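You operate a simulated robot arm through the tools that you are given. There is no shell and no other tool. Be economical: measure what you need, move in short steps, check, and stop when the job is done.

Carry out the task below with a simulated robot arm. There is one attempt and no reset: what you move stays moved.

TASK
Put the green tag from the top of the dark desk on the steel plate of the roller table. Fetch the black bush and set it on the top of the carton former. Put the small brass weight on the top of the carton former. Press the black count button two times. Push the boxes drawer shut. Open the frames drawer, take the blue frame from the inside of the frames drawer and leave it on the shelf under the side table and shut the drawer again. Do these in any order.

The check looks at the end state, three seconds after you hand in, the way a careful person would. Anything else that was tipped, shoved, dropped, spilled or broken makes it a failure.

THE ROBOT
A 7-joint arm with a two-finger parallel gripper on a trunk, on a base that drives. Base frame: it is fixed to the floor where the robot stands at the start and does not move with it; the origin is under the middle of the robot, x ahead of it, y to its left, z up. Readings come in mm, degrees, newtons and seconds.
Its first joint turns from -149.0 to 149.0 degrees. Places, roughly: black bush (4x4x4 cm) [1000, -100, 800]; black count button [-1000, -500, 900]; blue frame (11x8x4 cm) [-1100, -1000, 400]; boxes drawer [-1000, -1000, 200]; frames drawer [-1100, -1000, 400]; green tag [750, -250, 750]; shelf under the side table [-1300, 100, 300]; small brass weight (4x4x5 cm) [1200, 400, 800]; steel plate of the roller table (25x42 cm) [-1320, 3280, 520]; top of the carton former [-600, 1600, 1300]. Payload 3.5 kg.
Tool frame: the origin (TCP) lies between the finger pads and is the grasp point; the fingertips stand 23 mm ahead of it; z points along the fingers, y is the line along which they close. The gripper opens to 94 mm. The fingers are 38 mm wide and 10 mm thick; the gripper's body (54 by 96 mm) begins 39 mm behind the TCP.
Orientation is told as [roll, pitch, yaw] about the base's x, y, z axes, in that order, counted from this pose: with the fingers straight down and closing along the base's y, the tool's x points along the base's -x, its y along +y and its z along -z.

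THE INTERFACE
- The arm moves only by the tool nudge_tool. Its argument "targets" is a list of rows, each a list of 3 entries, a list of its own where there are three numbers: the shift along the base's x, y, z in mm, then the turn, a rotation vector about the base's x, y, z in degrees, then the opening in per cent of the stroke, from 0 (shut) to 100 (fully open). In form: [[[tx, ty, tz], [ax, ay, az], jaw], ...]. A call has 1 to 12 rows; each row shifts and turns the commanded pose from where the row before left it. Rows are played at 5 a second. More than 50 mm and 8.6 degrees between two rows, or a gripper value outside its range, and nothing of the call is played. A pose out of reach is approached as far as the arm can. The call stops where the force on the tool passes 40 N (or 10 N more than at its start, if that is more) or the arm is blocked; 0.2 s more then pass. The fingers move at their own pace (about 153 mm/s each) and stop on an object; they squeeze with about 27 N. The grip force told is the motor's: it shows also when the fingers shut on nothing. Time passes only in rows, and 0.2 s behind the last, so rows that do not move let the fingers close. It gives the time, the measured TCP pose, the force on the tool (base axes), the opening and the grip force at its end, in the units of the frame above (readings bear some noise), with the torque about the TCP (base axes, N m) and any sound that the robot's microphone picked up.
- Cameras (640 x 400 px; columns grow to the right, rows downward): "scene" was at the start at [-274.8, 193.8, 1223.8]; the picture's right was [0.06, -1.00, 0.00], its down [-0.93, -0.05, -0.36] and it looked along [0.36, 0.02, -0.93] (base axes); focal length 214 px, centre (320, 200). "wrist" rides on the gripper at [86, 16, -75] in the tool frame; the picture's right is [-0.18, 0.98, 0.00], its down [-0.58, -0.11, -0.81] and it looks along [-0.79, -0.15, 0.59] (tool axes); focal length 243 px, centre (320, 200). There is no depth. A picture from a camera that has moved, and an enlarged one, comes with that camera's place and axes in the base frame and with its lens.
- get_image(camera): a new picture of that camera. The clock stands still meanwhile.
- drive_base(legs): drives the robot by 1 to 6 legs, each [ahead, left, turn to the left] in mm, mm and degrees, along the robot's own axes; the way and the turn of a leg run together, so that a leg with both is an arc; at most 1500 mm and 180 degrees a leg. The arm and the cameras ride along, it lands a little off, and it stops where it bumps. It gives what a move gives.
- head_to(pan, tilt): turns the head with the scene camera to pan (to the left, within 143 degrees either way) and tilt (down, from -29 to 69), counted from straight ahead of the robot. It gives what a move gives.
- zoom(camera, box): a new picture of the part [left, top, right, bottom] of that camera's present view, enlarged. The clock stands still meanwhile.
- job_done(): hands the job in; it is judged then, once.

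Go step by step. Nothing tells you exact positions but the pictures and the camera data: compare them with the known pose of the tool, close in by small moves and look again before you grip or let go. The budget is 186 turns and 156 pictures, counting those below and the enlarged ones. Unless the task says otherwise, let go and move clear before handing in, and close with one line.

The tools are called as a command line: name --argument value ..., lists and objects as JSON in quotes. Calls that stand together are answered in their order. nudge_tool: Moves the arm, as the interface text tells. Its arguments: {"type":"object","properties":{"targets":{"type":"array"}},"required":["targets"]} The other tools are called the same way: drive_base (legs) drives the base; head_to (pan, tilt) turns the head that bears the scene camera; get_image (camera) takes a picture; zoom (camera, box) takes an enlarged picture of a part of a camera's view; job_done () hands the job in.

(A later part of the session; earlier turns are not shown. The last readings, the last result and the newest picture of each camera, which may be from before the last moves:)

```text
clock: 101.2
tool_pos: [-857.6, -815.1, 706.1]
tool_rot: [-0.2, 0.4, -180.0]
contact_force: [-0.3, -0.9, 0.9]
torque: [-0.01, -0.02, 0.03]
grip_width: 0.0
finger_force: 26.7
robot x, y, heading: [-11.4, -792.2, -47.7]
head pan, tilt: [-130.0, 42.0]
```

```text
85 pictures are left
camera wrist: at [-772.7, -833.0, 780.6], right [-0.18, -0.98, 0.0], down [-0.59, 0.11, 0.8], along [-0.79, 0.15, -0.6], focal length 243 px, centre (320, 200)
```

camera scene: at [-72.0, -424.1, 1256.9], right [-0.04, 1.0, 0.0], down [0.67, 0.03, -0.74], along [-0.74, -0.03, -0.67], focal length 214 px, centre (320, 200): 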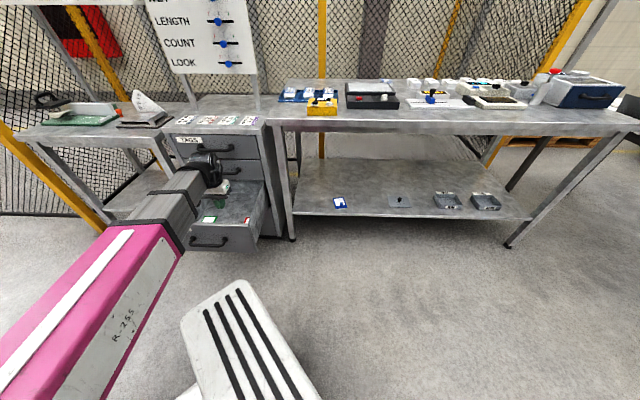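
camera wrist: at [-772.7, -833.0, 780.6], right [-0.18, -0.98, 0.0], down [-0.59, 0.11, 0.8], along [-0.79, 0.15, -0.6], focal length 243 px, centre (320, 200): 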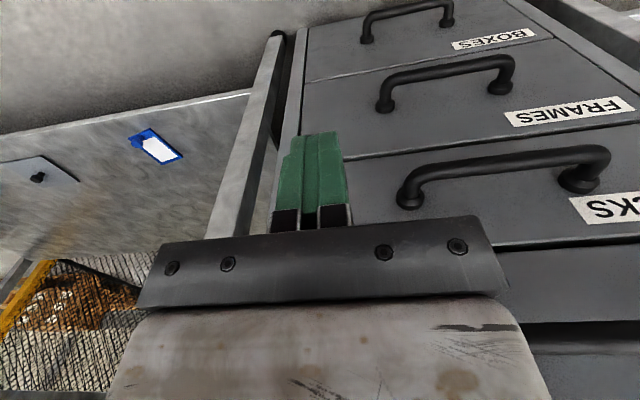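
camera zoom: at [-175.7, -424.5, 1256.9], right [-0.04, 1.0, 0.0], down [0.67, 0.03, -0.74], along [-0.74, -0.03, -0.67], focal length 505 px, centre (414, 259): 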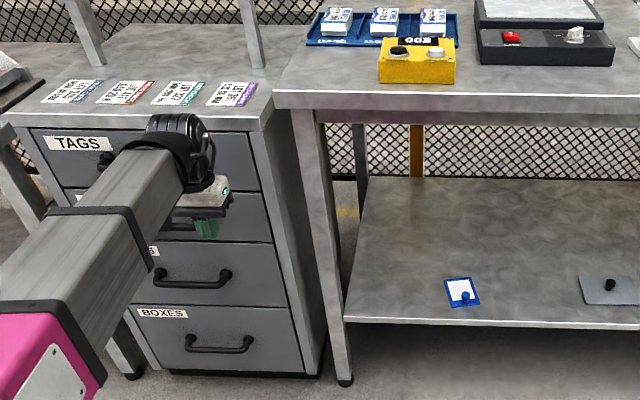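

Both drawers are shut, and the frame sits on the shelf. Now to the desk: tuck the arm, drive to open floor, and turn so the robot's right side faces the desk.

nudge_tool --targets '[[[25, 0, 40], [0, 0, 0], 0], [[25, 0, 40], [0, 0, 0], 0], [[25, 0, 40], [0, 0, 0], 0], [[25, 0, 40], [0, 0, 0], 0], [[25, 0, 40], [0, 0, 0], 0], [[25, 0, 40], [0, 0, 0], 0], [[25, 0, 40], [0, 0, 0], 0], [[40, 0, 0], [0, 0, 0], 0], [[40, 0, 0], [0, 0, 0], 0]]'

drive_base --legs '[[-540, 440, 0], [0, 0, 138]]'

head_to --pan -90 --tilt 30

get_image --camera "scene"

```text
clock: 103.0
tool_pos: [-650.4, -814.6, 986.9]
tool_rot: [-0.3, -0.5, -179.9]
contact_force: [-3.4, -0.3, -6.6]
torque: [0.03, 0.44, -0.02]
grip_width: 0.2
finger_force: 26.7
robot x, y, heading: [-10.7, -796.2, -48.0]
head pan, tilt: [-130.0, 42.0]
stopped in row 9: the force on the tool passed its limit at 56 N (the readings are from after the stop); the commanded pose is now the measured one
```

```text
clock: 112.5
tool_pos: [446.2, -511.9, 986.3]
tool_rot: [-0.3, -0.4, -42.0]
contact_force: [7.5, -5.4, -23.5]
torque: [-1.3, -0.92, -0.23]
grip_width: 0.1
finger_force: 27.3
robot x, y, heading: [-44.5, -95.6, 90.3]
head pan, tilt: [-130.0, 42.0]
```

```text
clock: 113.6
tool_pos: [447.0, -512.1, 986.2]
tool_rot: [-0.3, -0.4, -42.1]
contact_force: [4.4, -4.0, -11.7]
torque: [-0.57, -0.45, -0.07]
grip_width: 0.1
finger_force: 27.1
robot x, y, heading: [-40.1, -98.2, 89.8]
head pan, tilt: [-90.0, 30.0]
```

```text
84 pictures are left
camera scene: at [-142.1, -428.6, 1275.2], right [0.0, -1.0, 0.0], down [-0.5, 0.0, -0.87], along [0.87, 0.0, -0.5], focal length 214 px, centre (320, 200)
```

scene: 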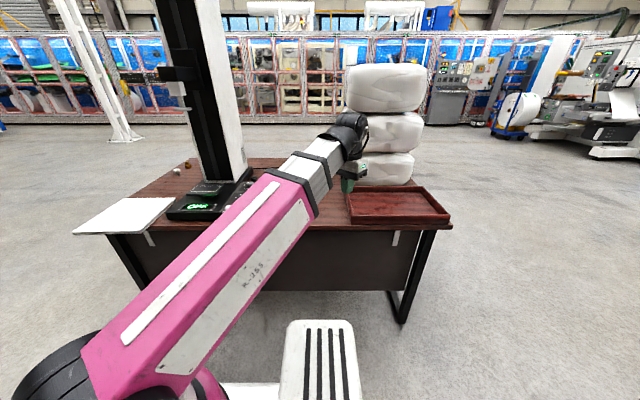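

The tool had lightly touched its own forearm; extend a little. Swing the arm to point at the desk, then drive to in front of the desk's left part for the weight.

nudge_tool --targets '[[[22, 41, 3], [0, 0, 4.2], 100], [[22, 41, 3], [0, 0, 4.2], 100], [[20, 41, 3], [0, 0, 4.2], 100], [[18, 41, 3], [0, 0, 4.2], 100], [[16, 41, 3], [0, 0, 4.2], 100], [[14, 41, 3], [0, 0, 4.2], 100], [[12, 41, 3], [0, 0, 4.2], 100], [[12, 41, 0], [0, 0, 4.2], 100], [[12, 41, 0], [0, 0, 4.2], 100], [[10, 41, 0], [0, 0, 4.2], 100]]'

drive_base --legs '[[530, 0, 0], [0, -280, 0]]'

get_image --camera "scene"

get_image --camera "wrist"

```text
clock: 114.1
tool_pos: [468.8, -473.0, 989.5]
tool_rot: [-0.4, -0.8, -37.7]
contact_force: [3.1, -2.3, -7.6]
torque: [-0.21, -0.32, 0.06]
grip_width: 93.9
finger_force: 0.1
robot x, y, heading: [-40.8, -98.0, 90.4]
head pan, tilt: [-90.0, 30.0]
stopped in row 2: the force on the tool passed its limit at 46 N (the readings are from after the stop); the commanded pose is now the measured one
```

```text
clock: 118.4
tool_pos: [665.5, 50.5, 986.1]
tool_rot: [-0.2, -1.0, -38.7]
contact_force: [1.5, -0.2, -1.1]
torque: [-0.06, 0.02, -0.05]
grip_width: 94.1
finger_force: 0.0
robot x, y, heading: [175.9, 421.7, 89.6]
head pan, tilt: [-90.0, 30.0]
stopped in leg 2: the robot was blocked; the commanded pose is now the measured one
```

```text
83 pictures are left
camera scene: at [69.2, 97.1, 1275.1], right [0.0, -1.0, 0.0], down [-0.5, 0.0, -0.87], along [0.87, 0.0, -0.5], focal length 214 px, centre (320, 200)
```

scene: 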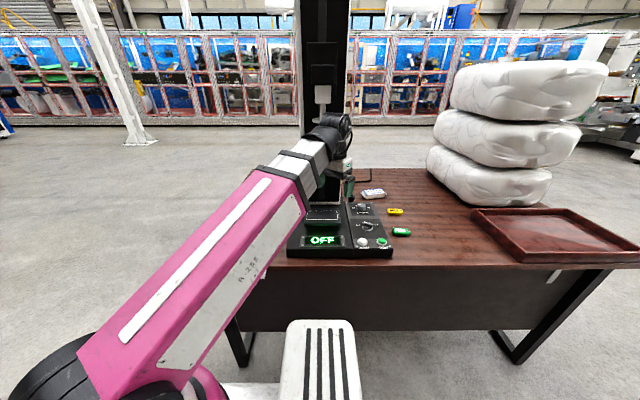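

```text
82 pictures are left
camera wrist: at [607.2, 117.5, 1058.8], right [0.76, 0.65, 0.0], down [0.38, -0.44, 0.82], along [0.53, -0.62, -0.58], focal length 243 px, centre (320, 200)
```

wrist: 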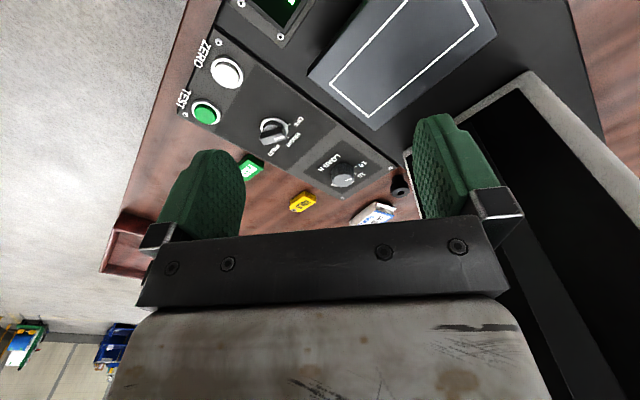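

I should not have chained that drive; the arm was still folded, and the base stopped against the desk at x≈176. Backing off and going to the spot for bush and tag at about (140,-400).

drive_base --legs '[[0, 40, 0], [-820, 0, 0]]'

nudge_tool --targets '[[[30, -15, 5], [0, 0, 0], 100], [[35, -10, 5], [0, 0, 0], 100]]'

get_image --camera "scene"

```text
clock: 123.2
tool_pos: [631.2, -765.9, 986.2]
tool_rot: [-0.3, -0.9, -38.2]
contact_force: [2.2, -2.1, -7.5]
torque: [-0.34, -0.34, -0.04]
grip_width: 94.0
finger_force: 0.1
robot x, y, heading: [131.8, -395.8, 90.1]
head pan, tilt: [-90.0, 30.0]
```

```text
clock: 123.8
tool_pos: [694.3, -791.6, 995.2]
tool_rot: [-0.4, -0.9, -38.1]
contact_force: [-0.1, 0.2, -0.2]
torque: [0.02, -0.02, 0.01]
grip_width: 93.9
finger_force: 0.1
robot x, y, heading: [129.2, -398.1, 90.3]
head pan, tilt: [-90.0, 30.0]
```

```text
81 pictures are left
camera scene: at [33.3, -725.7, 1275.2], right [0.0, -1.0, 0.0], down [-0.5, 0.0, -0.87], along [0.87, 0.0, -0.5], focal length 214 px, centre (320, 200)
```

scene: 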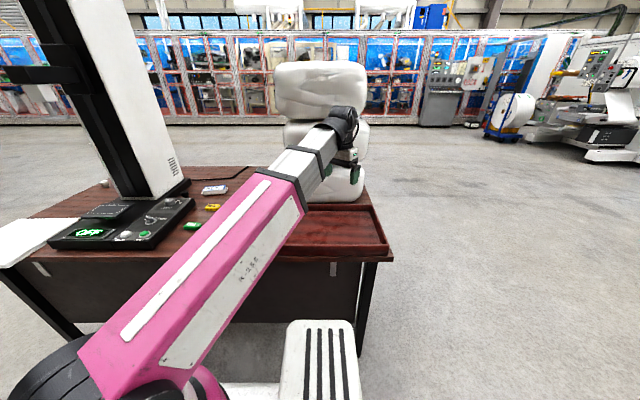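

nudge_tool --targets '[[[14, 45, 0], [0, 0, 8], 100], [[14, 45, 0], [0, 0, 8], 100], [[14, 45, 0], [0, 0, 8], 100], [[14, 45, 0], [0, 0, 8], 100], [[14, 45, 0], [0, 0, 8], 100], [[14, 45, 0], [0, 0, 8], 100], [[14, 45, 0], [0, 0, 8], 100]]'

nudge_tool --targets '[[[10, 44, 0], [0, 0, 8], 100], [[10, 44, 0], [0, 0, 8], 100], [[10, 44, 0], [0, 0, 8], 100], [[10, 44, 0], [0, 0, 8], 100], [[10, 44, 0], [0, 0, 8], 100], [[10, 44, 0], [0, 0, 8], 60], [[10, 20, 0], [0, 0, 8], 60], [[10, 0, 0], [0, 0, 8], 60], [[10, 0, 0], [0, 0, 8], 60]]'

get_image --camera "wrist"

get_image --camera "scene"

```text
clock: 125.1
tool_pos: [766.6, -567.5, 994.6]
tool_rot: [-0.3, -1.1, 1.3]
contact_force: [1.5, -3.2, -3.6]
torque: [0.14, -0.16, 0.21]
grip_width: 94.0
finger_force: 0.2
robot x, y, heading: [135.5, -396.9, 90.2]
head pan, tilt: [-90.0, 30.0]
stopped in row 6: the force on the tool passed its limit at 46 N (the readings are from after the stop); the commanded pose is now the measured one
```

```text
clock: 127.1
tool_pos: [856.0, -282.9, 996.4]
tool_rot: [-0.3, -1.2, 73.5]
contact_force: [-0.3, -1.0, -0.6]
torque: [-0.04, 0.0, 0.01]
grip_width: 56.4
finger_force: 0.1
robot x, y, heading: [130.6, -396.4, 90.1]
head pan, tilt: [-90.0, 30.0]
```

```text
80 pictures are left
camera wrist: at [815.0, -364.2, 1068.2], right [-0.89, 0.46, 0.0], down [0.26, 0.51, 0.82], along [0.37, 0.73, -0.57], focal length 243 px, centre (320, 200)
```

wrist: 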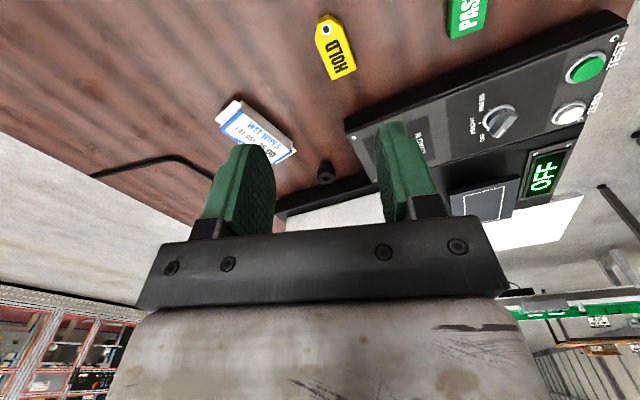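

```text
79 pictures are left
camera scene: at [33.4, -725.7, 1275.2], right [0.0, -1.0, 0.0], down [-0.5, 0.0, -0.87], along [0.87, 0.0, -0.5], focal length 214 px, centre (320, 200)
```

scene: 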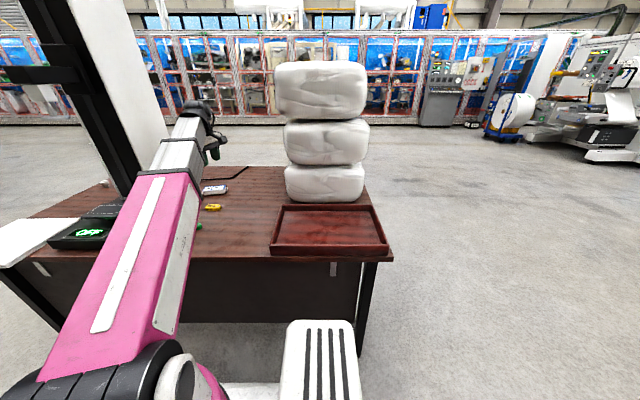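

The bush stands just right of the tester base, near (954,-68). Move above it with closing along x (camera on the right side).

nudge_tool --targets '[[[20, 42, 0], [0, 0, 4], 60], [[20, 42, 0], [0, 0, 4], 60], [[20, 42, 0], [0, 0, 4], 60], [[20, 42, 0], [0, 0, 4], 60], [[18, 42, -10], [0, 0, 0], 60], [[0, 0, -40], [0, 0, 0], 60]]'

get_image --camera "wrist"

head_to --pan -60 --tilt 25

get_image --camera "scene"

```text
clock: 128.5
tool_pos: [952.5, -74.1, 944.2]
tool_rot: [-0.3, -1.2, 89.3]
contact_force: [-0.6, -0.8, 0.4]
torque: [0.07, -0.05, -0.02]
grip_width: 56.5
finger_force: 0.0
robot x, y, heading: [133.4, -401.2, 90.4]
head pan, tilt: [-90.0, 30.0]
```

```text
78 pictures are left
camera wrist: at [935.5, -162.4, 1017.4], right [-0.98, 0.2, 0.0], down [0.11, 0.56, 0.82], along [0.16, 0.8, -0.57], focal length 243 px, centre (320, 200)
```

wrist: 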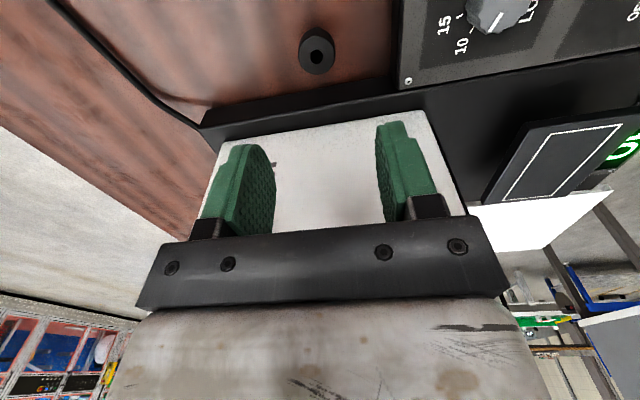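

```text
clock: 129.4
tool_pos: [952.9, -73.4, 945.7]
tool_rot: [-0.3, -1.2, 89.3]
contact_force: [-0.7, 0.2, -0.3]
torque: [0.01, -0.01, 0.0]
grip_width: 56.2
finger_force: 0.1
robot x, y, heading: [131.7, -397.0, 90.3]
head pan, tilt: [-60.0, 25.0]
```

```text
77 pictures are left
camera scene: at [22.6, -679.7, 1283.2], right [0.5, -0.86, 0.0], down [-0.37, -0.21, -0.91], along [0.78, 0.46, -0.42], focal length 214 px, centre (320, 200)
```

scene: 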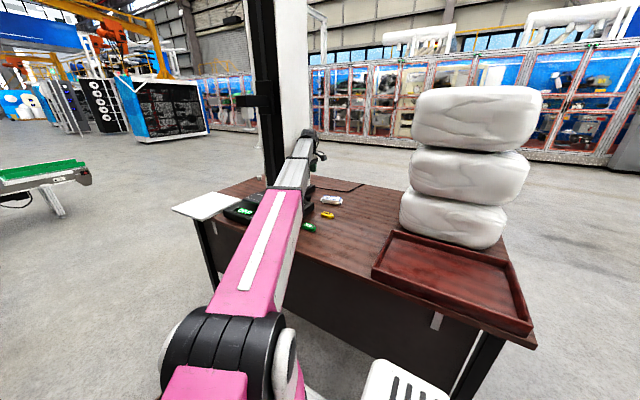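

nudge_tool --targets '[[[4, 3, -40], [0, 0, 0], 60], [[0, 0, -40], [0, 0, 0], 60], [[0, 0, -40], [0, 0, 0], 60]]'

get_image --camera "wrist"

```text
clock: 130.2
tool_pos: [958.8, -71.6, 823.8]
tool_rot: [-0.3, -1.2, 89.4]
contact_force: [0.6, 0.0, -1.2]
torque: [0.01, 0.01, 0.04]
grip_width: 56.3
finger_force: 0.0
robot x, y, heading: [129.9, -398.8, 90.1]
head pan, tilt: [-60.0, 25.0]
```

```text
76 pictures are left
camera wrist: at [940.6, -160.1, 897.3], right [-0.98, 0.2, 0.0], down [0.11, 0.56, 0.82], along [0.16, 0.8, -0.57], focal length 243 px, centre (320, 200)
```

wrist: 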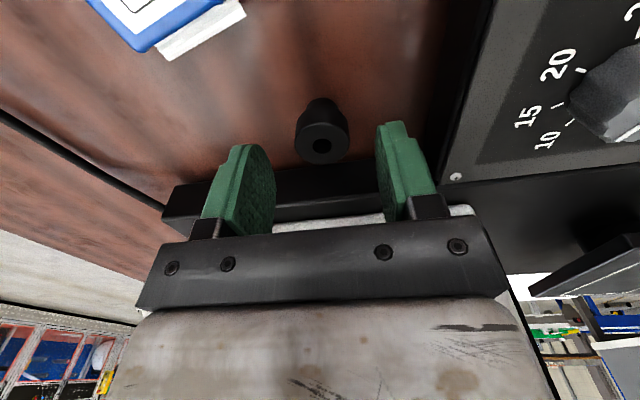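

nudge_tool --targets '[[[0, 3, -30], [0, 0, 0], 60], [[0, 0, -8], [0, 0, 0], 60]]'

get_image --camera "wrist"

```text
clock: 130.8
tool_pos: [957.7, -67.7, 787.1]
tool_rot: [-0.3, -1.2, 89.4]
contact_force: [0.1, 0.4, -0.1]
torque: [0.01, 0.04, 0.02]
grip_width: 56.4
finger_force: 0.0
robot x, y, heading: [130.8, -391.3, 90.2]
head pan, tilt: [-60.0, 25.0]
```

```text
75 pictures are left
camera wrist: at [940.5, -156.8, 859.7], right [-0.98, 0.2, 0.0], down [0.11, 0.56, 0.82], along [0.16, 0.8, -0.57], focal length 243 px, centre (320, 200)
```

wrist: 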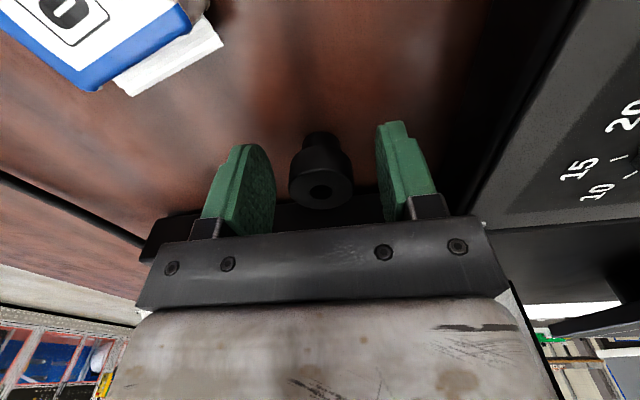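

nudge_tool --targets '[[[0, 2, -8], [0, 0, 0], 60], [[0, 0, 0], [0, 0, 0], 0], [[0, 0, 0], [0, 0, 0], 0], [[0, 0, 0], [0, 0, 0], 0]]'

get_image --camera "wrist"

```text
clock: 131.8
tool_pos: [958.2, -64.3, 778.5]
tool_rot: [-0.3, -1.1, 89.3]
contact_force: [-0.4, -0.3, -0.9]
torque: [-0.02, -0.01, -0.04]
grip_width: 31.9
finger_force: 27.3
robot x, y, heading: [128.4, -393.6, 90.5]
head pan, tilt: [-60.0, 25.0]
```

```text
74 pictures are left
camera wrist: at [940.3, -154.6, 852.1], right [-0.98, 0.2, 0.0], down [0.11, 0.56, 0.82], along [0.16, 0.8, -0.57], focal length 243 px, centre (320, 200)
```

wrist: 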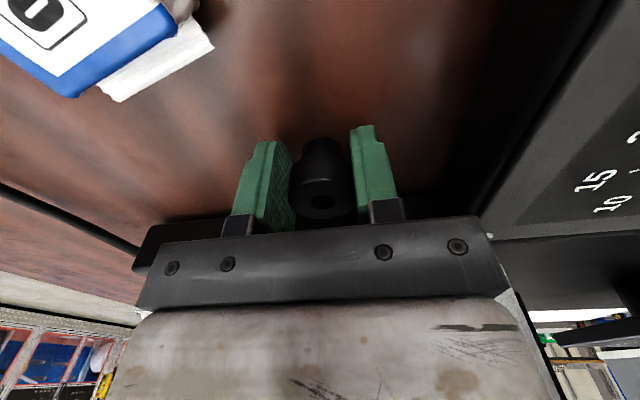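

The bush is gripped (32 mm). Lift, pull clear of the column, and drive toward the carton former.

nudge_tool --targets '[[[0, -1, 40], [0, 0, 0], 0], [[0, -2, 45], [0, 0, 0], 0], [[0, -3, 45], [0, 0, 0], 0], [[0, 0, 45], [0, 0, 0], 0], [[0, 0, 45], [0, 0, 0], 0], [[-26, -37, 0], [0, 0, 0], 0], [[-26, -37, 0], [0, 0, 0], 0], [[-26, -37, 0], [0, 0, 0], 0], [[-26, -37, 0], [0, 0, 0], 0]]'

```text
clock: 133.8
tool_pos: [853.4, -219.9, 999.0]
tool_rot: [-0.3, -1.2, 89.3]
contact_force: [-0.2, -0.3, -0.4]
torque: [-0.01, 0.01, -0.01]
grip_width: 31.7
finger_force: 26.2
robot x, y, heading: [132.1, -395.6, 90.1]
head pan, tilt: [-60.0, 25.0]
```

drive_base --legs '[[0, 480, 0], [690, 0, 0], [0, 0, 72]]'

head_to --pan -72 --tilt 5

get_image --camera "scene"

get_image --camera "wrist"

```text
clock: 143.2
tool_pos: [-289.6, 1031.7, 999.7]
tool_rot: [-0.3, -1.2, 161.2]
contact_force: [0.7, -0.2, -0.1]
torque: [0.03, 0.02, 0.03]
grip_width: 31.8
finger_force: 26.6
robot x, y, heading: [-351.5, 293.4, 162.2]
head pan, tilt: [-60.0, 25.0]
```

```text
clock: 144.0
tool_pos: [-291.0, 1032.9, 999.9]
tool_rot: [-0.3, -1.2, 161.3]
contact_force: [-0.1, -0.6, -0.2]
torque: [0.02, 0.04, 0.01]
grip_width: 31.6
finger_force: 26.9
robot x, y, heading: [-349.2, 291.6, 162.3]
head pan, tilt: [-72.0, 5.0]
```

```text
73 pictures are left
camera scene: at [-92.8, 101.1, 1315.6], right [1.0, 0.0, 0.0], down [0.0, -0.09, -1.0], along [0.0, 1.0, -0.09], focal length 214 px, centre (320, 200)
```

scene: 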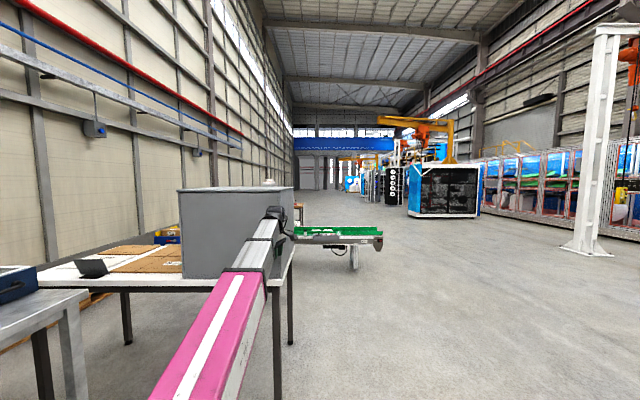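

```text
72 pictures are left
camera wrist: at [-213.2, 987.3, 1072.1], right [-0.49, -0.87, 0.0], down [-0.5, 0.28, 0.82], along [-0.71, 0.4, -0.57], focal length 243 px, centre (320, 200)
```

wrist: 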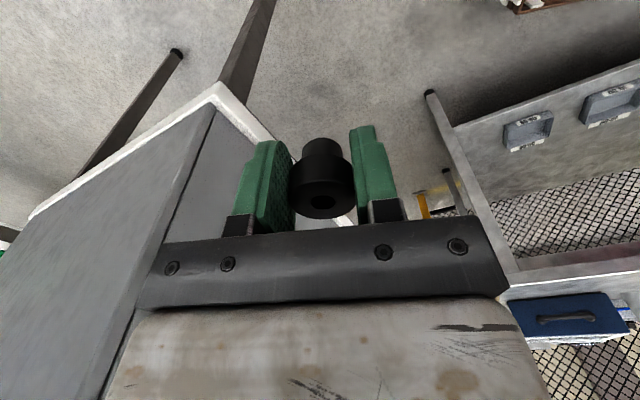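

Box top is at z≈1266, front edge y≈1270, right edge x≈-285. Raise the arm well above, then drive in.

nudge_tool --targets '[[[0, -6, 46], [0, 0, 0], 0], [[0, -6, 46], [0, 0, 0], 0], [[0, -6, 46], [0, 0, 0], 0], [[0, -6, 46], [0, 0, 0], 0], [[0, -6, 46], [0, 0, 0], 0], [[0, -6, 46], [0, 0, 0], 0], [[0, -6, 46], [0, 0, 0], 0], [[0, -6, 46], [0, 0, 0], 0], [[0, -6, 46], [0, 0, 0], 0]]'

get_image --camera "wrist"

```text
clock: 146.0
tool_pos: [-294.4, 1081.9, 1239.2]
tool_rot: [-6.0, -3.2, 161.3]
contact_force: [0.5, 0.7, -0.6]
torque: [0.0, 0.01, -0.01]
grip_width: 31.8
finger_force: 27.2
out of reach, approached as far as the arm can: row 3, 4, 5, 6, 7, 8, 9
robot x, y, heading: [-348.3, 292.1, 162.1]
head pan, tilt: [-72.0, 5.0]
```

```text
71 pictures are left
camera wrist: at [-216.9, 1029.0, 1306.4], right [-0.49, -0.86, -0.09], down [-0.5, 0.2, 0.84], along [-0.71, 0.46, -0.53], focal length 243 px, centre (320, 200)
```

wrist: 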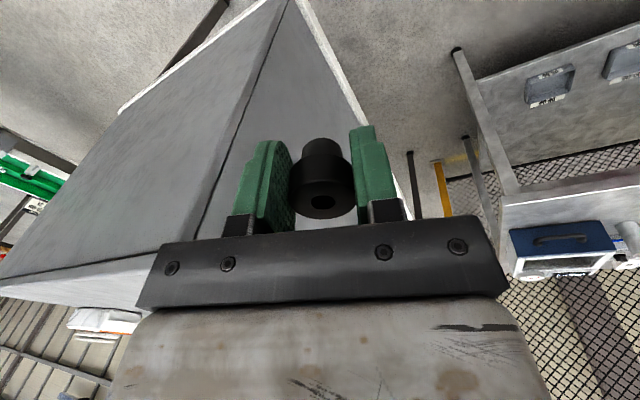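

The arm can't go higher with the tool fully vertical; tilting the tip outward relieves the wrist. Test how much tilt is needed at z≈1310.

nudge_tool --targets '[[[0, 0, 15], [3, 0, 0], 0], [[0, 0, 20], [3, 0, 0], 0], [[0, 0, 20], [3, 0, 0], 0], [[0, 0, 20], [3, 0, 0], 0]]'

```text
clock: 147.0
tool_pos: [-293.7, 1081.5, 1312.7]
tool_rot: [-17.4, -6.8, 162.3]
contact_force: [1.7, 0.4, 1.1]
torque: [0.0, 0.01, 0.01]
grip_width: 31.6
finger_force: 26.3
robot x, y, heading: [-349.7, 288.2, 162.0]
head pan, tilt: [-72.0, 5.0]
```

nudge_tool --targets '[[[0, 30, 0], [-3, 0, 0], 0], [[0, 30, 0], [-3, 0, 0], 0], [[0, 20, 0], [-3, 0, 0], 0]]'

```text
clock: 147.8
tool_pos: [-294.5, 1160.8, 1313.4]
tool_rot: [-8.7, -4.1, 161.3]
contact_force: [0.6, 0.0, -0.2]
torque: [0.03, -0.02, -0.01]
grip_width: 31.6
finger_force: 26.8
robot x, y, heading: [-346.8, 293.5, 162.1]
head pan, tilt: [-72.0, 5.0]
```

nudge_tool --targets '[[[0, 30, 0], [-3.2, 0, 0], 0], [[0, 30, 0], [-3.2, 0, 0], 0], [[0, 20, 0], [-3.2, -1, 0], 0]]'

get_image --camera "wrist"

```text
clock: 148.5
tool_pos: [-295.4, 1221.9, 1299.6]
tool_rot: [-3.5, -2.0, 161.1]
contact_force: [-0.9, -18.6, 25.7]
torque: [-1.12, 0.0, -0.03]
grip_width: 31.5
finger_force: 27.2
out of reach, approached as far as the arm can: row 2, 3
robot x, y, heading: [-348.2, 290.3, 162.2]
head pan, tilt: [-72.0, 5.0]
stopped in row 3: the force on the tool passed its limit at 97 N (the readings are from after the stop); the commanded pose is now the measured one
```

```text
70 pictures are left
camera wrist: at [-218.0, 1172.4, 1369.6], right [-0.49, -0.87, -0.05], down [-0.5, 0.24, 0.83], along [-0.71, 0.44, -0.55], focal length 243 px, centre (320, 200)
```

wrist: 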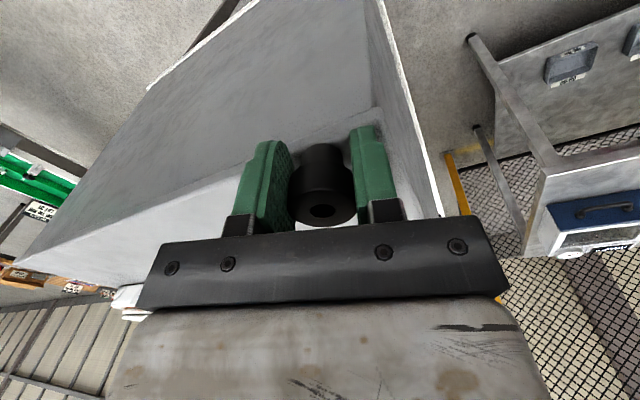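

The bush touched the former's front top edge — backing off, then going higher with ~10° tilt at the radius that worked.

nudge_tool --targets '[[[0, -30, 5], [2, 0, 0], 0], [[0, -30, 8], [4, 0, 0], 0], [[0, 0, 12], [2, 0, 0], 0], [[0, 0, 15], [2, 0, 0], 0]]'

get_image --camera "wrist"

zoom --camera "scene" --box '[160, 160, 340, 300]'

```text
clock: 148.9
tool_pos: [-294.8, 1220.9, 1301.4]
tool_rot: [-5.7, -2.7, 161.2]
contact_force: [0.1, 0.1, 0.7]
torque: [-0.03, -0.03, -0.01]
grip_width: 31.3
finger_force: 26.9
robot x, y, heading: [-348.2, 290.9, 162.2]
head pan, tilt: [-72.0, 5.0]
stopped in row 1: the force on the tool passed its limit at 55 N (the readings are from after the stop); the commanded pose is now the measured one
```

```text
69 pictures are left
camera wrist: at [-217.8, 1168.1, 1368.9], right [-0.49, -0.87, -0.09], down [-0.5, 0.2, 0.84], along [-0.71, 0.46, -0.53], focal length 243 px, centre (320, 200)
```

wrist: 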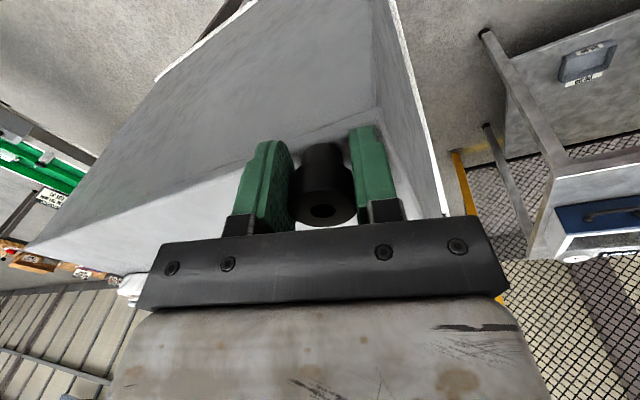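

```text
2.86 times, centred on (250, 230) of scene
camera zoom: at [-92.8, 100.9, 1315.6], right [1.0, 0.0, 0.0], down [0.0, -0.09, -1.0], along [0.0, 1.0, -0.09], focal length 613 px, centre (520, 114)
```

zoom: 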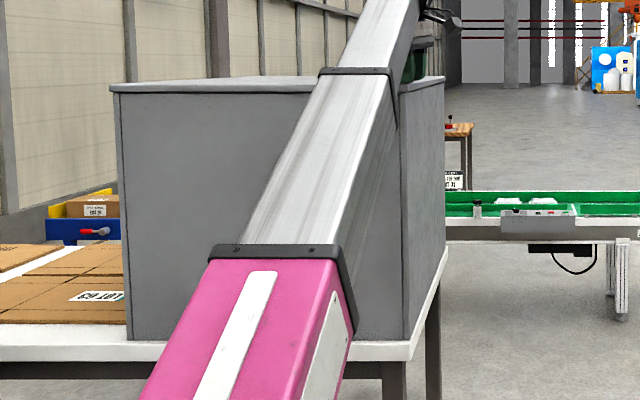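

Actually the corner of the top is at ≈(-287,1186,1278): the bush has just touched the top surface. Lift slightly and move the base further in (−x, +y).

nudge_tool --targets '[[[0, -5, 8], [2, 0, 0], 0], [[0, -10, 10], [2, 0, 0], 0], [[0, -10, 12], [1, 0, 0], 0]]'

```text
clock: 149.7
tool_pos: [-295.1, 1195.6, 1329.4]
tool_rot: [-10.4, -4.4, 161.4]
contact_force: [-0.2, 0.2, -0.7]
torque: [0.02, 0.01, 0.01]
grip_width: 31.3
finger_force: 27.4
robot x, y, heading: [-348.2, 291.9, 161.8]
head pan, tilt: [-72.0, 5.0]
```

drive_base --legs '[[145, -90, 0]]'

get_image --camera "wrist"

```text
clock: 151.1
tool_pos: [-408.9, 1326.8, 1330.6]
tool_rot: [-10.4, -4.4, 161.6]
contact_force: [-0.4, -0.7, -0.1]
torque: [-0.01, -0.02, 0.01]
grip_width: 31.1
finger_force: 26.3
robot x, y, heading: [-457.5, 420.5, 162.4]
head pan, tilt: [-72.0, 5.0]
```

```text
67 pictures are left
camera wrist: at [-329.9, 1269.2, 1393.7], right [-0.49, -0.86, -0.16], down [-0.5, 0.13, 0.85], along [-0.71, 0.5, -0.49], focal length 243 px, centre (320, 200)
```

wrist: 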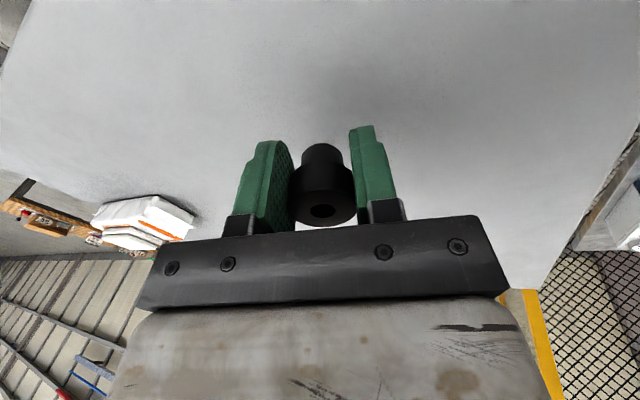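

nudge_tool --targets '[[[0, 5, -10], [-2, 0, 0], 0], [[0, 5, -6], [-2, 0, 0], 0], [[0, 0, -4], [-1, 0, 0], 0], [[0, 0, -3], [-1, 0, 0], 0], [[0, 0, -3], [0, 0, 0], 0], [[0, 0, -3], [0, 0, 0], 0]]'

```text
clock: 152.7
tool_pos: [-406.8, 1340.2, 1301.2]
tool_rot: [-5.0, -2.6, 161.3]
contact_force: [-0.6, -4.9, 11.2]
torque: [-0.4, -0.06, -0.06]
grip_width: 31.4
finger_force: 26.5
out of reach, approached as far as the arm can: row 4
robot x, y, heading: [-461.6, 423.7, 162.2]
head pan, tilt: [-72.0, 5.0]
stopped in row 6: the force on the tool passed its limit at 42 N (the readings are from after the stop); the commanded pose is now the measured one
```

Contact with the top (tilt ~5°). Release and withdraw along the tool axis.

nudge_tool --targets '[[[0, 0, 0], [0, 0, 0], 60], [[0, 0, 0], [0, 0, 0], 60], [[0, -4, 12], [1, 0, 0], 60], [[0, -5, 12], [2, 0, 0], 60], [[0, -5, 15], [2, 0, 0], 60], [[0, -5, 15], [2, 0, 0], 60]]'

get_image --camera "wrist"

```text
clock: 154.1
tool_pos: [-407.8, 1322.1, 1353.9]
tool_rot: [-11.7, -4.9, 161.6]
contact_force: [0.2, -0.1, 0.2]
torque: [0.02, 0.02, 0.03]
grip_width: 56.3
finger_force: 0.1
robot x, y, heading: [-462.0, 425.3, 162.3]
head pan, tilt: [-72.0, 5.0]
```

```text
66 pictures are left
camera wrist: at [-330.0, 1262.5, 1415.5], right [-0.49, -0.85, -0.19], down [-0.5, 0.1, 0.86], along [-0.71, 0.52, -0.48], focal length 243 px, centre (320, 200)
```

wrist: 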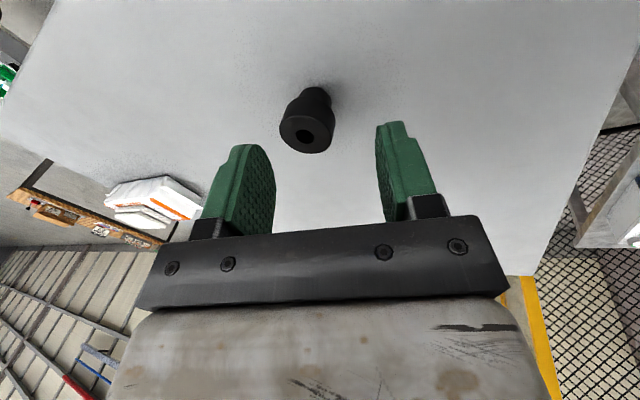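

Bush stands on the former. Now back away, lower the arm, and head to the desk's left end for the weight.

drive_base --legs '[[-77, 238, 0]]'

nudge_tool --targets '[[[0, -15, -45], [-2, 0, 0], 100], [[0, -15, -45], [-2, 0, 0], 100], [[0, -15, -45], [-2, 0, 0], 100], [[0, -15, -45], [-2, 0, 0], 100], [[0, -15, -45], [-2, 0, 0], 100], [[0, -15, -45], [-2.5, 0, 0], 100], [[0, -10, -45], [0, 0, 0], 100], [[0, -10, -45], [0, 0, 0], 100]]'

```text
clock: 155.9
tool_pos: [-407.4, 1068.2, 1354.0]
tool_rot: [-11.8, -4.9, 161.6]
contact_force: [0.1, -0.2, -0.3]
torque: [-0.02, -0.01, -0.01]
grip_width: 56.2
finger_force: 0.1
robot x, y, heading: [-458.4, 164.4, 162.1]
head pan, tilt: [-72.0, 5.0]
```

```text
clock: 157.7
tool_pos: [-407.9, 957.0, 992.7]
tool_rot: [0.0, -0.9, 161.1]
contact_force: [0.4, 0.0, 0.0]
torque: [-0.01, -0.02, 0.01]
grip_width: 94.0
finger_force: 0.1
robot x, y, heading: [-456.8, 164.4, 162.2]
head pan, tilt: [-72.0, 5.0]
```

drive_base --legs '[[-265, -177, 0], [0, 0, -176], [182, 921, 0], [873, 218, 0]]'

head_to --pan -70 --tilt 30

get_image --camera "scene"

get_image --camera "wrist"

```text
clock: 175.9
tool_pos: [1142.3, 281.8, 993.6]
tool_rot: [0.0, -0.9, -16.0]
contact_force: [0.3, -0.4, 0.5]
torque: [-0.02, 0.0, 0.0]
grip_width: 93.8
finger_force: 0.0
robot x, y, heading: [1151.3, 1073.8, -14.6]
head pan, tilt: [-72.0, 5.0]
```

```text
clock: 176.8
tool_pos: [1141.8, 283.6, 993.7]
tool_rot: [0.0, -0.9, -16.0]
contact_force: [0.2, 0.1, 0.2]
torque: [-0.02, -0.01, -0.01]
grip_width: 93.8
finger_force: 0.1
robot x, y, heading: [1156.5, 1076.1, -14.8]
head pan, tilt: [-70.0, 30.0]
```

```text
65 pictures are left
camera scene: at [892.1, 1254.2, 1275.3], right [-1.0, -0.09, 0.0], down [-0.04, 0.5, -0.87], along [0.08, -0.86, -0.5], focal length 214 px, centre (320, 200)
```

scene: 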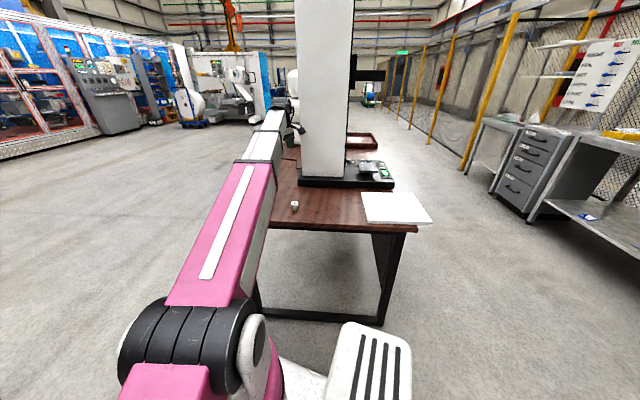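

```text
64 pictures are left
camera wrist: at [1061.8, 321.2, 1067.2], right [0.45, 0.89, 0.0], down [0.52, -0.26, 0.81], along [0.73, -0.36, -0.58], focal length 243 px, centre (320, 200)
```

wrist: 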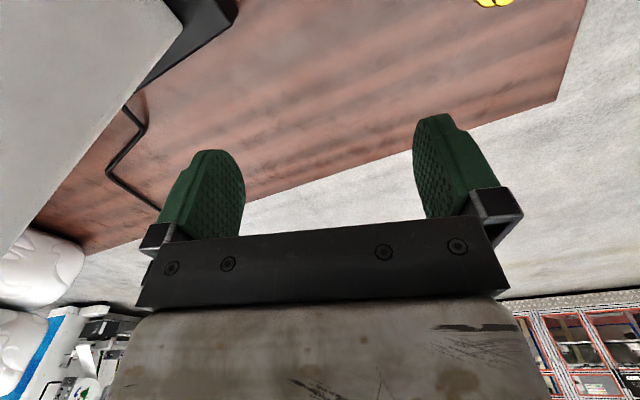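

Brass weight is near (1206,438); the steel one near (1083,448). Shift the base so the tool hangs above the brass weight.

drive_base --legs '[[20, 162, 0]]'

get_image --camera "wrist"

```text
clock: 178.2
tool_pos: [1202.2, 433.1, 995.2]
tool_rot: [0.0, -0.9, -16.2]
contact_force: [-0.5, 0.8, 0.3]
torque: [-0.01, 0.0, 0.03]
grip_width: 94.1
finger_force: 0.1
robot x, y, heading: [1214.6, 1226.6, -15.1]
head pan, tilt: [-70.0, 30.0]
```

```text
63 pictures are left
camera wrist: at [1122.5, 472.8, 1067.2], right [0.45, 0.89, 0.0], down [0.52, -0.26, 0.81], along [0.73, -0.36, -0.58], focal length 243 px, centre (320, 200)
```

wrist: 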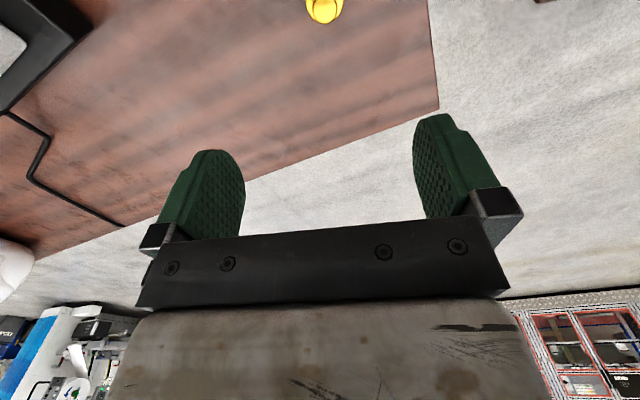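

nudge_tool --targets '[[[-3, 5, -45], [0, 0.9, 0], 100], [[-3, 4, -45], [0, 0, 0], 70], [[0, 0, -40], [0, 0, 0], 70]]'

get_image --camera "wrist"

```text
clock: 179.0
tool_pos: [1196.4, 443.3, 863.8]
tool_rot: [-0.2, 0.0, -16.2]
contact_force: [0.2, -0.3, -0.5]
torque: [-0.01, -0.02, -0.02]
grip_width: 66.1
finger_force: 0.0
robot x, y, heading: [1217.4, 1223.5, -15.2]
head pan, tilt: [-70.0, 30.0]
```

```text
62 pictures are left
camera wrist: at [1117.9, 481.8, 938.1], right [0.45, 0.89, 0.0], down [0.53, -0.26, 0.81], along [0.72, -0.36, -0.59], focal length 243 px, centre (320, 200)
```

wrist: 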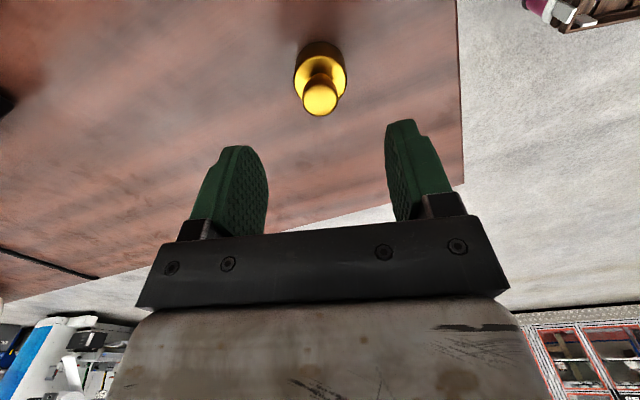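

nudge_tool --targets '[[[-5, 3, -30], [0, 0, 0], 70], [[-4, 2, -30], [0, 0, 0], 70]]'

get_image --camera "wrist"

```text
clock: 179.6
tool_pos: [1188.0, 448.5, 802.5]
tool_rot: [-0.2, -0.1, -16.1]
contact_force: [-0.1, -0.1, -0.8]
torque: [0.0, -0.02, -0.02]
grip_width: 65.8
finger_force: 0.0
robot x, y, heading: [1216.2, 1226.7, -15.3]
head pan, tilt: [-70.0, 30.0]
```

```text
61 pictures are left
camera wrist: at [1108.8, 486.8, 877.6], right [0.45, 0.89, 0.0], down [0.53, -0.26, 0.81], along [0.72, -0.36, -0.59], focal length 243 px, centre (320, 200)
```

wrist: 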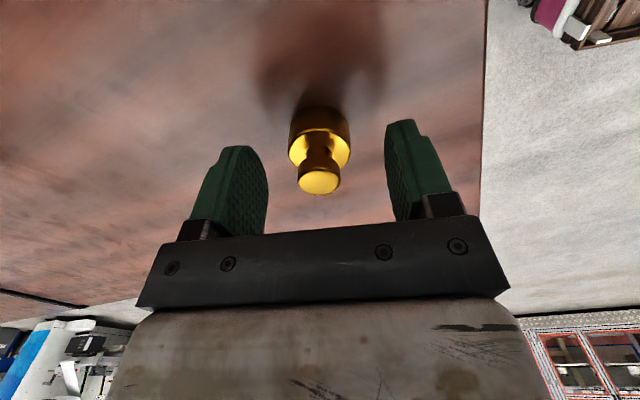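

nudge_tool --targets '[[[-1, 1, -12], [0, 0, 0], 70], [[0, 0, -7], [0, 0, 0], 70], [[0, 0, 0], [0, 0, 0], 0], [[0, 0, 0], [0, 0, 0], 0], [[0, 0, 0], [0, 0, 0], 0]]'

get_image --camera "wrist"

```text
clock: 180.8
tool_pos: [1186.2, 448.9, 784.8]
tool_rot: [-0.3, 0.0, -16.1]
contact_force: [0.1, 0.2, -0.3]
torque: [0.03, 0.04, -0.02]
grip_width: 36.2
finger_force: 27.1
robot x, y, heading: [1213.1, 1226.5, -15.0]
head pan, tilt: [-70.0, 30.0]
```

```text
60 pictures are left
camera wrist: at [1107.4, 488.2, 858.8], right [0.45, 0.89, 0.0], down [0.53, -0.26, 0.81], along [0.72, -0.36, -0.59], focal length 243 px, centre (320, 200)
```

wrist: 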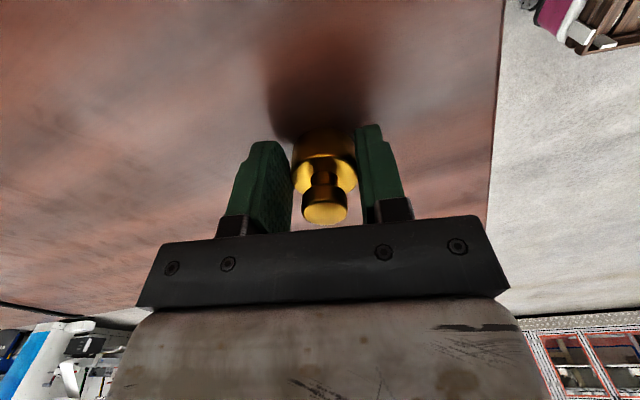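

Weight gripped (36 mm). Lift and retrace the route back to the former.

nudge_tool --targets '[[[0, 0, 40], [0, 0, 0], 0], [[0, 0, 43], [0, 0, 0], 0], [[0, 0, 43], [0, 0, 0], 0], [[0, 0, 43], [0, 0, 0], 0], [[0, -15, 43], [0, 0, 0], 0]]'

drive_base --legs '[[-898, -371, 0], [-166, -925, 0], [0, 0, 177], [217, 154, 0]]'

get_image --camera "wrist"

```text
clock: 182.0
tool_pos: [1187.0, 433.7, 997.3]
tool_rot: [-0.3, 0.1, -16.1]
contact_force: [0.8, 0.3, -3.1]
torque: [0.02, 0.04, -0.01]
grip_width: 36.1
finger_force: 27.2
robot x, y, heading: [1215.1, 1229.4, -15.2]
head pan, tilt: [-70.0, 30.0]
```

```text
clock: 200.3
tool_pos: [-333.4, 965.2, 995.8]
tool_rot: [-0.2, 0.0, 160.8]
contact_force: [0.1, 0.8, -2.7]
torque: [0.0, -0.04, -0.01]
grip_width: 36.3
finger_force: 26.8
robot x, y, heading: [-405.1, 176.8, 162.2]
head pan, tilt: [-70.0, 30.0]
```

```text
59 pictures are left
camera wrist: at [-257.1, 919.9, 1070.9], right [-0.5, -0.87, 0.0], down [-0.51, 0.29, 0.81], along [-0.7, 0.4, -0.59], focal length 243 px, centre (320, 200)
```

wrist: 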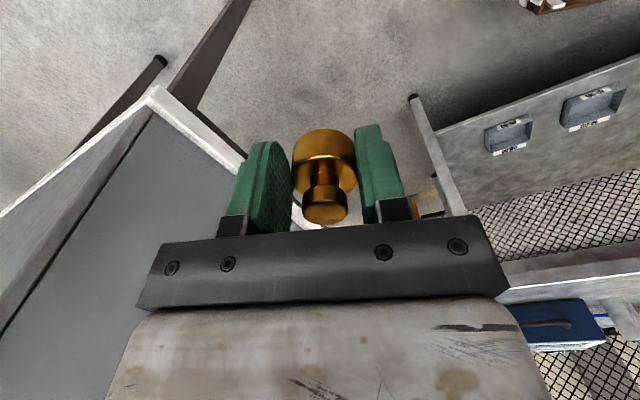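

nudge_tool --targets '[[[0, 13, 44], [1.5, 0, 0], 0], [[0, 13, 44], [1.5, 0, 0], 0], [[0, 13, 44], [1.5, 0, 0], 0], [[0, 13, 44], [1.5, 0, 0], 0], [[0, 13, 44], [1.5, 0, 0], 0], [[0, 13, 44], [1.5, 0, 0], 0], [[0, 13, 44], [1.5, 0, 0], 0], [[0, 13, 44], [1.5, 0, 0], 0]]'

```text
clock: 202.1
tool_pos: [-334.7, 1068.0, 1349.8]
tool_rot: [-11.6, -3.9, 161.2]
contact_force: [0.1, -0.2, -2.9]
torque: [-0.01, -0.06, 0.01]
grip_width: 36.1
finger_force: 27.4
robot x, y, heading: [-404.0, 176.6, 161.7]
head pan, tilt: [-70.0, 30.0]
```

drive_base --legs '[[75, -181, 0]]'

get_image --camera "wrist"

```text
clock: 203.7
tool_pos: [-348.2, 1264.3, 1347.6]
tool_rot: [-11.6, -3.8, 161.3]
contact_force: [0.6, 0.1, -3.0]
torque: [-0.04, -0.06, -0.01]
grip_width: 36.1
finger_force: 27.0
robot x, y, heading: [-416.1, 370.2, 162.0]
head pan, tilt: [-70.0, 30.0]
```

```text
58 pictures are left
camera wrist: at [-272.0, 1205.7, 1411.6], right [-0.5, -0.85, -0.18], down [-0.51, 0.12, 0.85], along [-0.7, 0.52, -0.49], focal length 243 px, centre (320, 200)
```

wrist: 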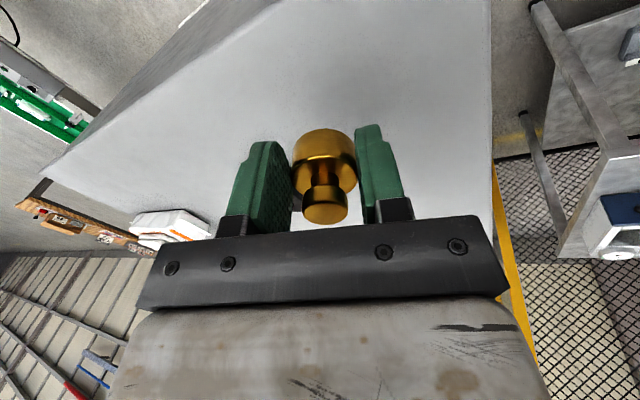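

nudge_tool --targets '[[[0, 3, -10], [-2, 0, 0], 0], [[0, 3, -10], [-2, 0, 0], 0], [[0, 3, -7], [-2, 0, 0], 0], [[0, 2, -4], [-1, 0, 0], 0], [[0, 0, -3], [0, 0, 0], 0], [[0, 0, -3], [0, 0, 0], 0], [[0, 0, -3], [0, 0, 0], 0], [[0, 0, -3], [0, 0, 0], 0]]'

get_image --camera "wrist"

```text
clock: 204.9
tool_pos: [-348.7, 1285.5, 1304.4]
tool_rot: [-5.7, -1.8, 161.1]
contact_force: [-0.7, -5.3, 13.1]
torque: [-0.32, 0.2, 0.07]
grip_width: 36.6
finger_force: 27.1
out of reach, approached as far as the arm can: row 3, 4
robot x, y, heading: [-416.5, 372.4, 162.1]
head pan, tilt: [-70.0, 30.0]
stopped in row 6: the force on the tool passed its limit at 46 N (the readings are from after the stop); the commanded pose is now the measured one
```

```text
57 pictures are left
camera wrist: at [-272.0, 1232.6, 1373.1], right [-0.5, -0.86, -0.09], down [-0.51, 0.21, 0.83], along [-0.7, 0.46, -0.55], focal length 243 px, centre (320, 200)
```

wrist: 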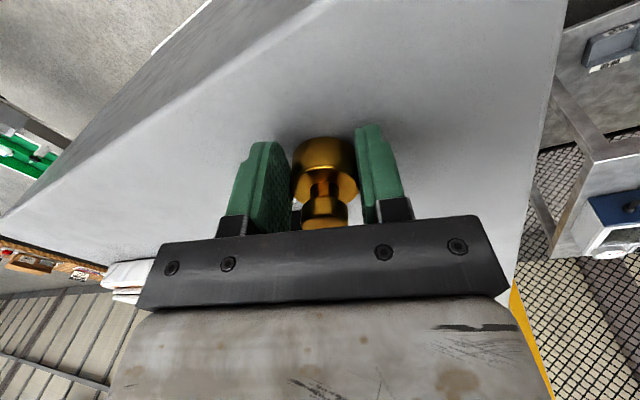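

Contact made; release and withdraw along the axis.

nudge_tool --targets '[[[0, 0, 0], [0, 0, 0], 60], [[0, 0, 0], [0, 0, 0], 60], [[0, -3, 14], [1, 0, 0], 60], [[0, -5, 14], [2, 0, 0], 60], [[0, -5, 16], [2, 0, 0], 60], [[0, -5, 16], [2, 0, 0], 60]]'

get_image --camera "wrist"

```text
clock: 206.3
tool_pos: [-347.5, 1268.8, 1363.0]
tool_rot: [-12.3, -4.2, 161.2]
contact_force: [-0.2, 0.3, 0.4]
torque: [0.01, 0.02, 0.0]
grip_width: 56.4
finger_force: 0.1
robot x, y, heading: [-415.6, 374.1, 161.5]
head pan, tilt: [-70.0, 30.0]
```

```text
56 pictures are left
camera wrist: at [-271.6, 1207.6, 1424.9], right [-0.5, -0.85, -0.2], down [-0.51, 0.1, 0.85], along [-0.7, 0.52, -0.49], focal length 243 px, centre (320, 200)
```

wrist: 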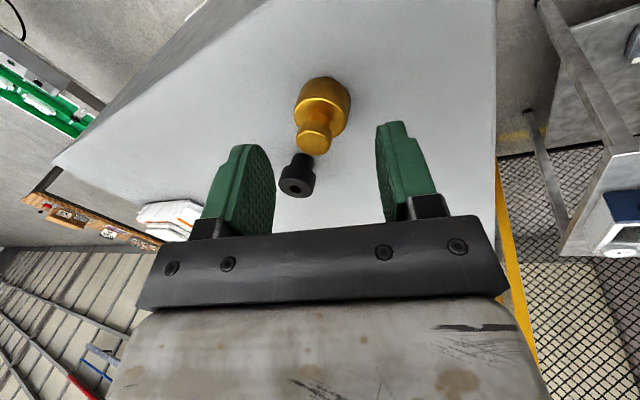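

Both items stand on the former. Back away, lower, and go for the green tag.

drive_base --legs '[[-62, 190, 0]]'

nudge_tool --targets '[[[0, -15, -45], [-2, 0, 0], 100], [[0, -15, -45], [-2, 0, 0], 100], [[0, -15, -45], [-2, 0, 0], 100], [[0, -15, -45], [-2, 0, 0], 100], [[0, -15, -45], [-2, 0, 0], 100], [[0, -15, -45], [-2.5, 0, 0], 100], [[0, -10, -45], [0, 0, 0], 100], [[0, -10, -45], [0, 0, 0], 100]]'

```text
clock: 207.9
tool_pos: [-348.5, 1067.5, 1362.7]
tool_rot: [-12.3, -4.2, 161.4]
contact_force: [0.3, 0.3, 0.3]
torque: [-0.03, 0.01, -0.03]
grip_width: 56.5
finger_force: 0.0
robot x, y, heading: [-416.9, 175.7, 162.3]
head pan, tilt: [-70.0, 30.0]
```

```text
clock: 209.7
tool_pos: [-348.5, 958.4, 1001.9]
tool_rot: [-0.4, -0.1, 160.9]
contact_force: [0.8, -0.1, -0.2]
torque: [0.02, -0.03, 0.01]
grip_width: 93.8
finger_force: 0.1
robot x, y, heading: [-418.6, 172.8, 161.8]
head pan, tilt: [-70.0, 30.0]
```

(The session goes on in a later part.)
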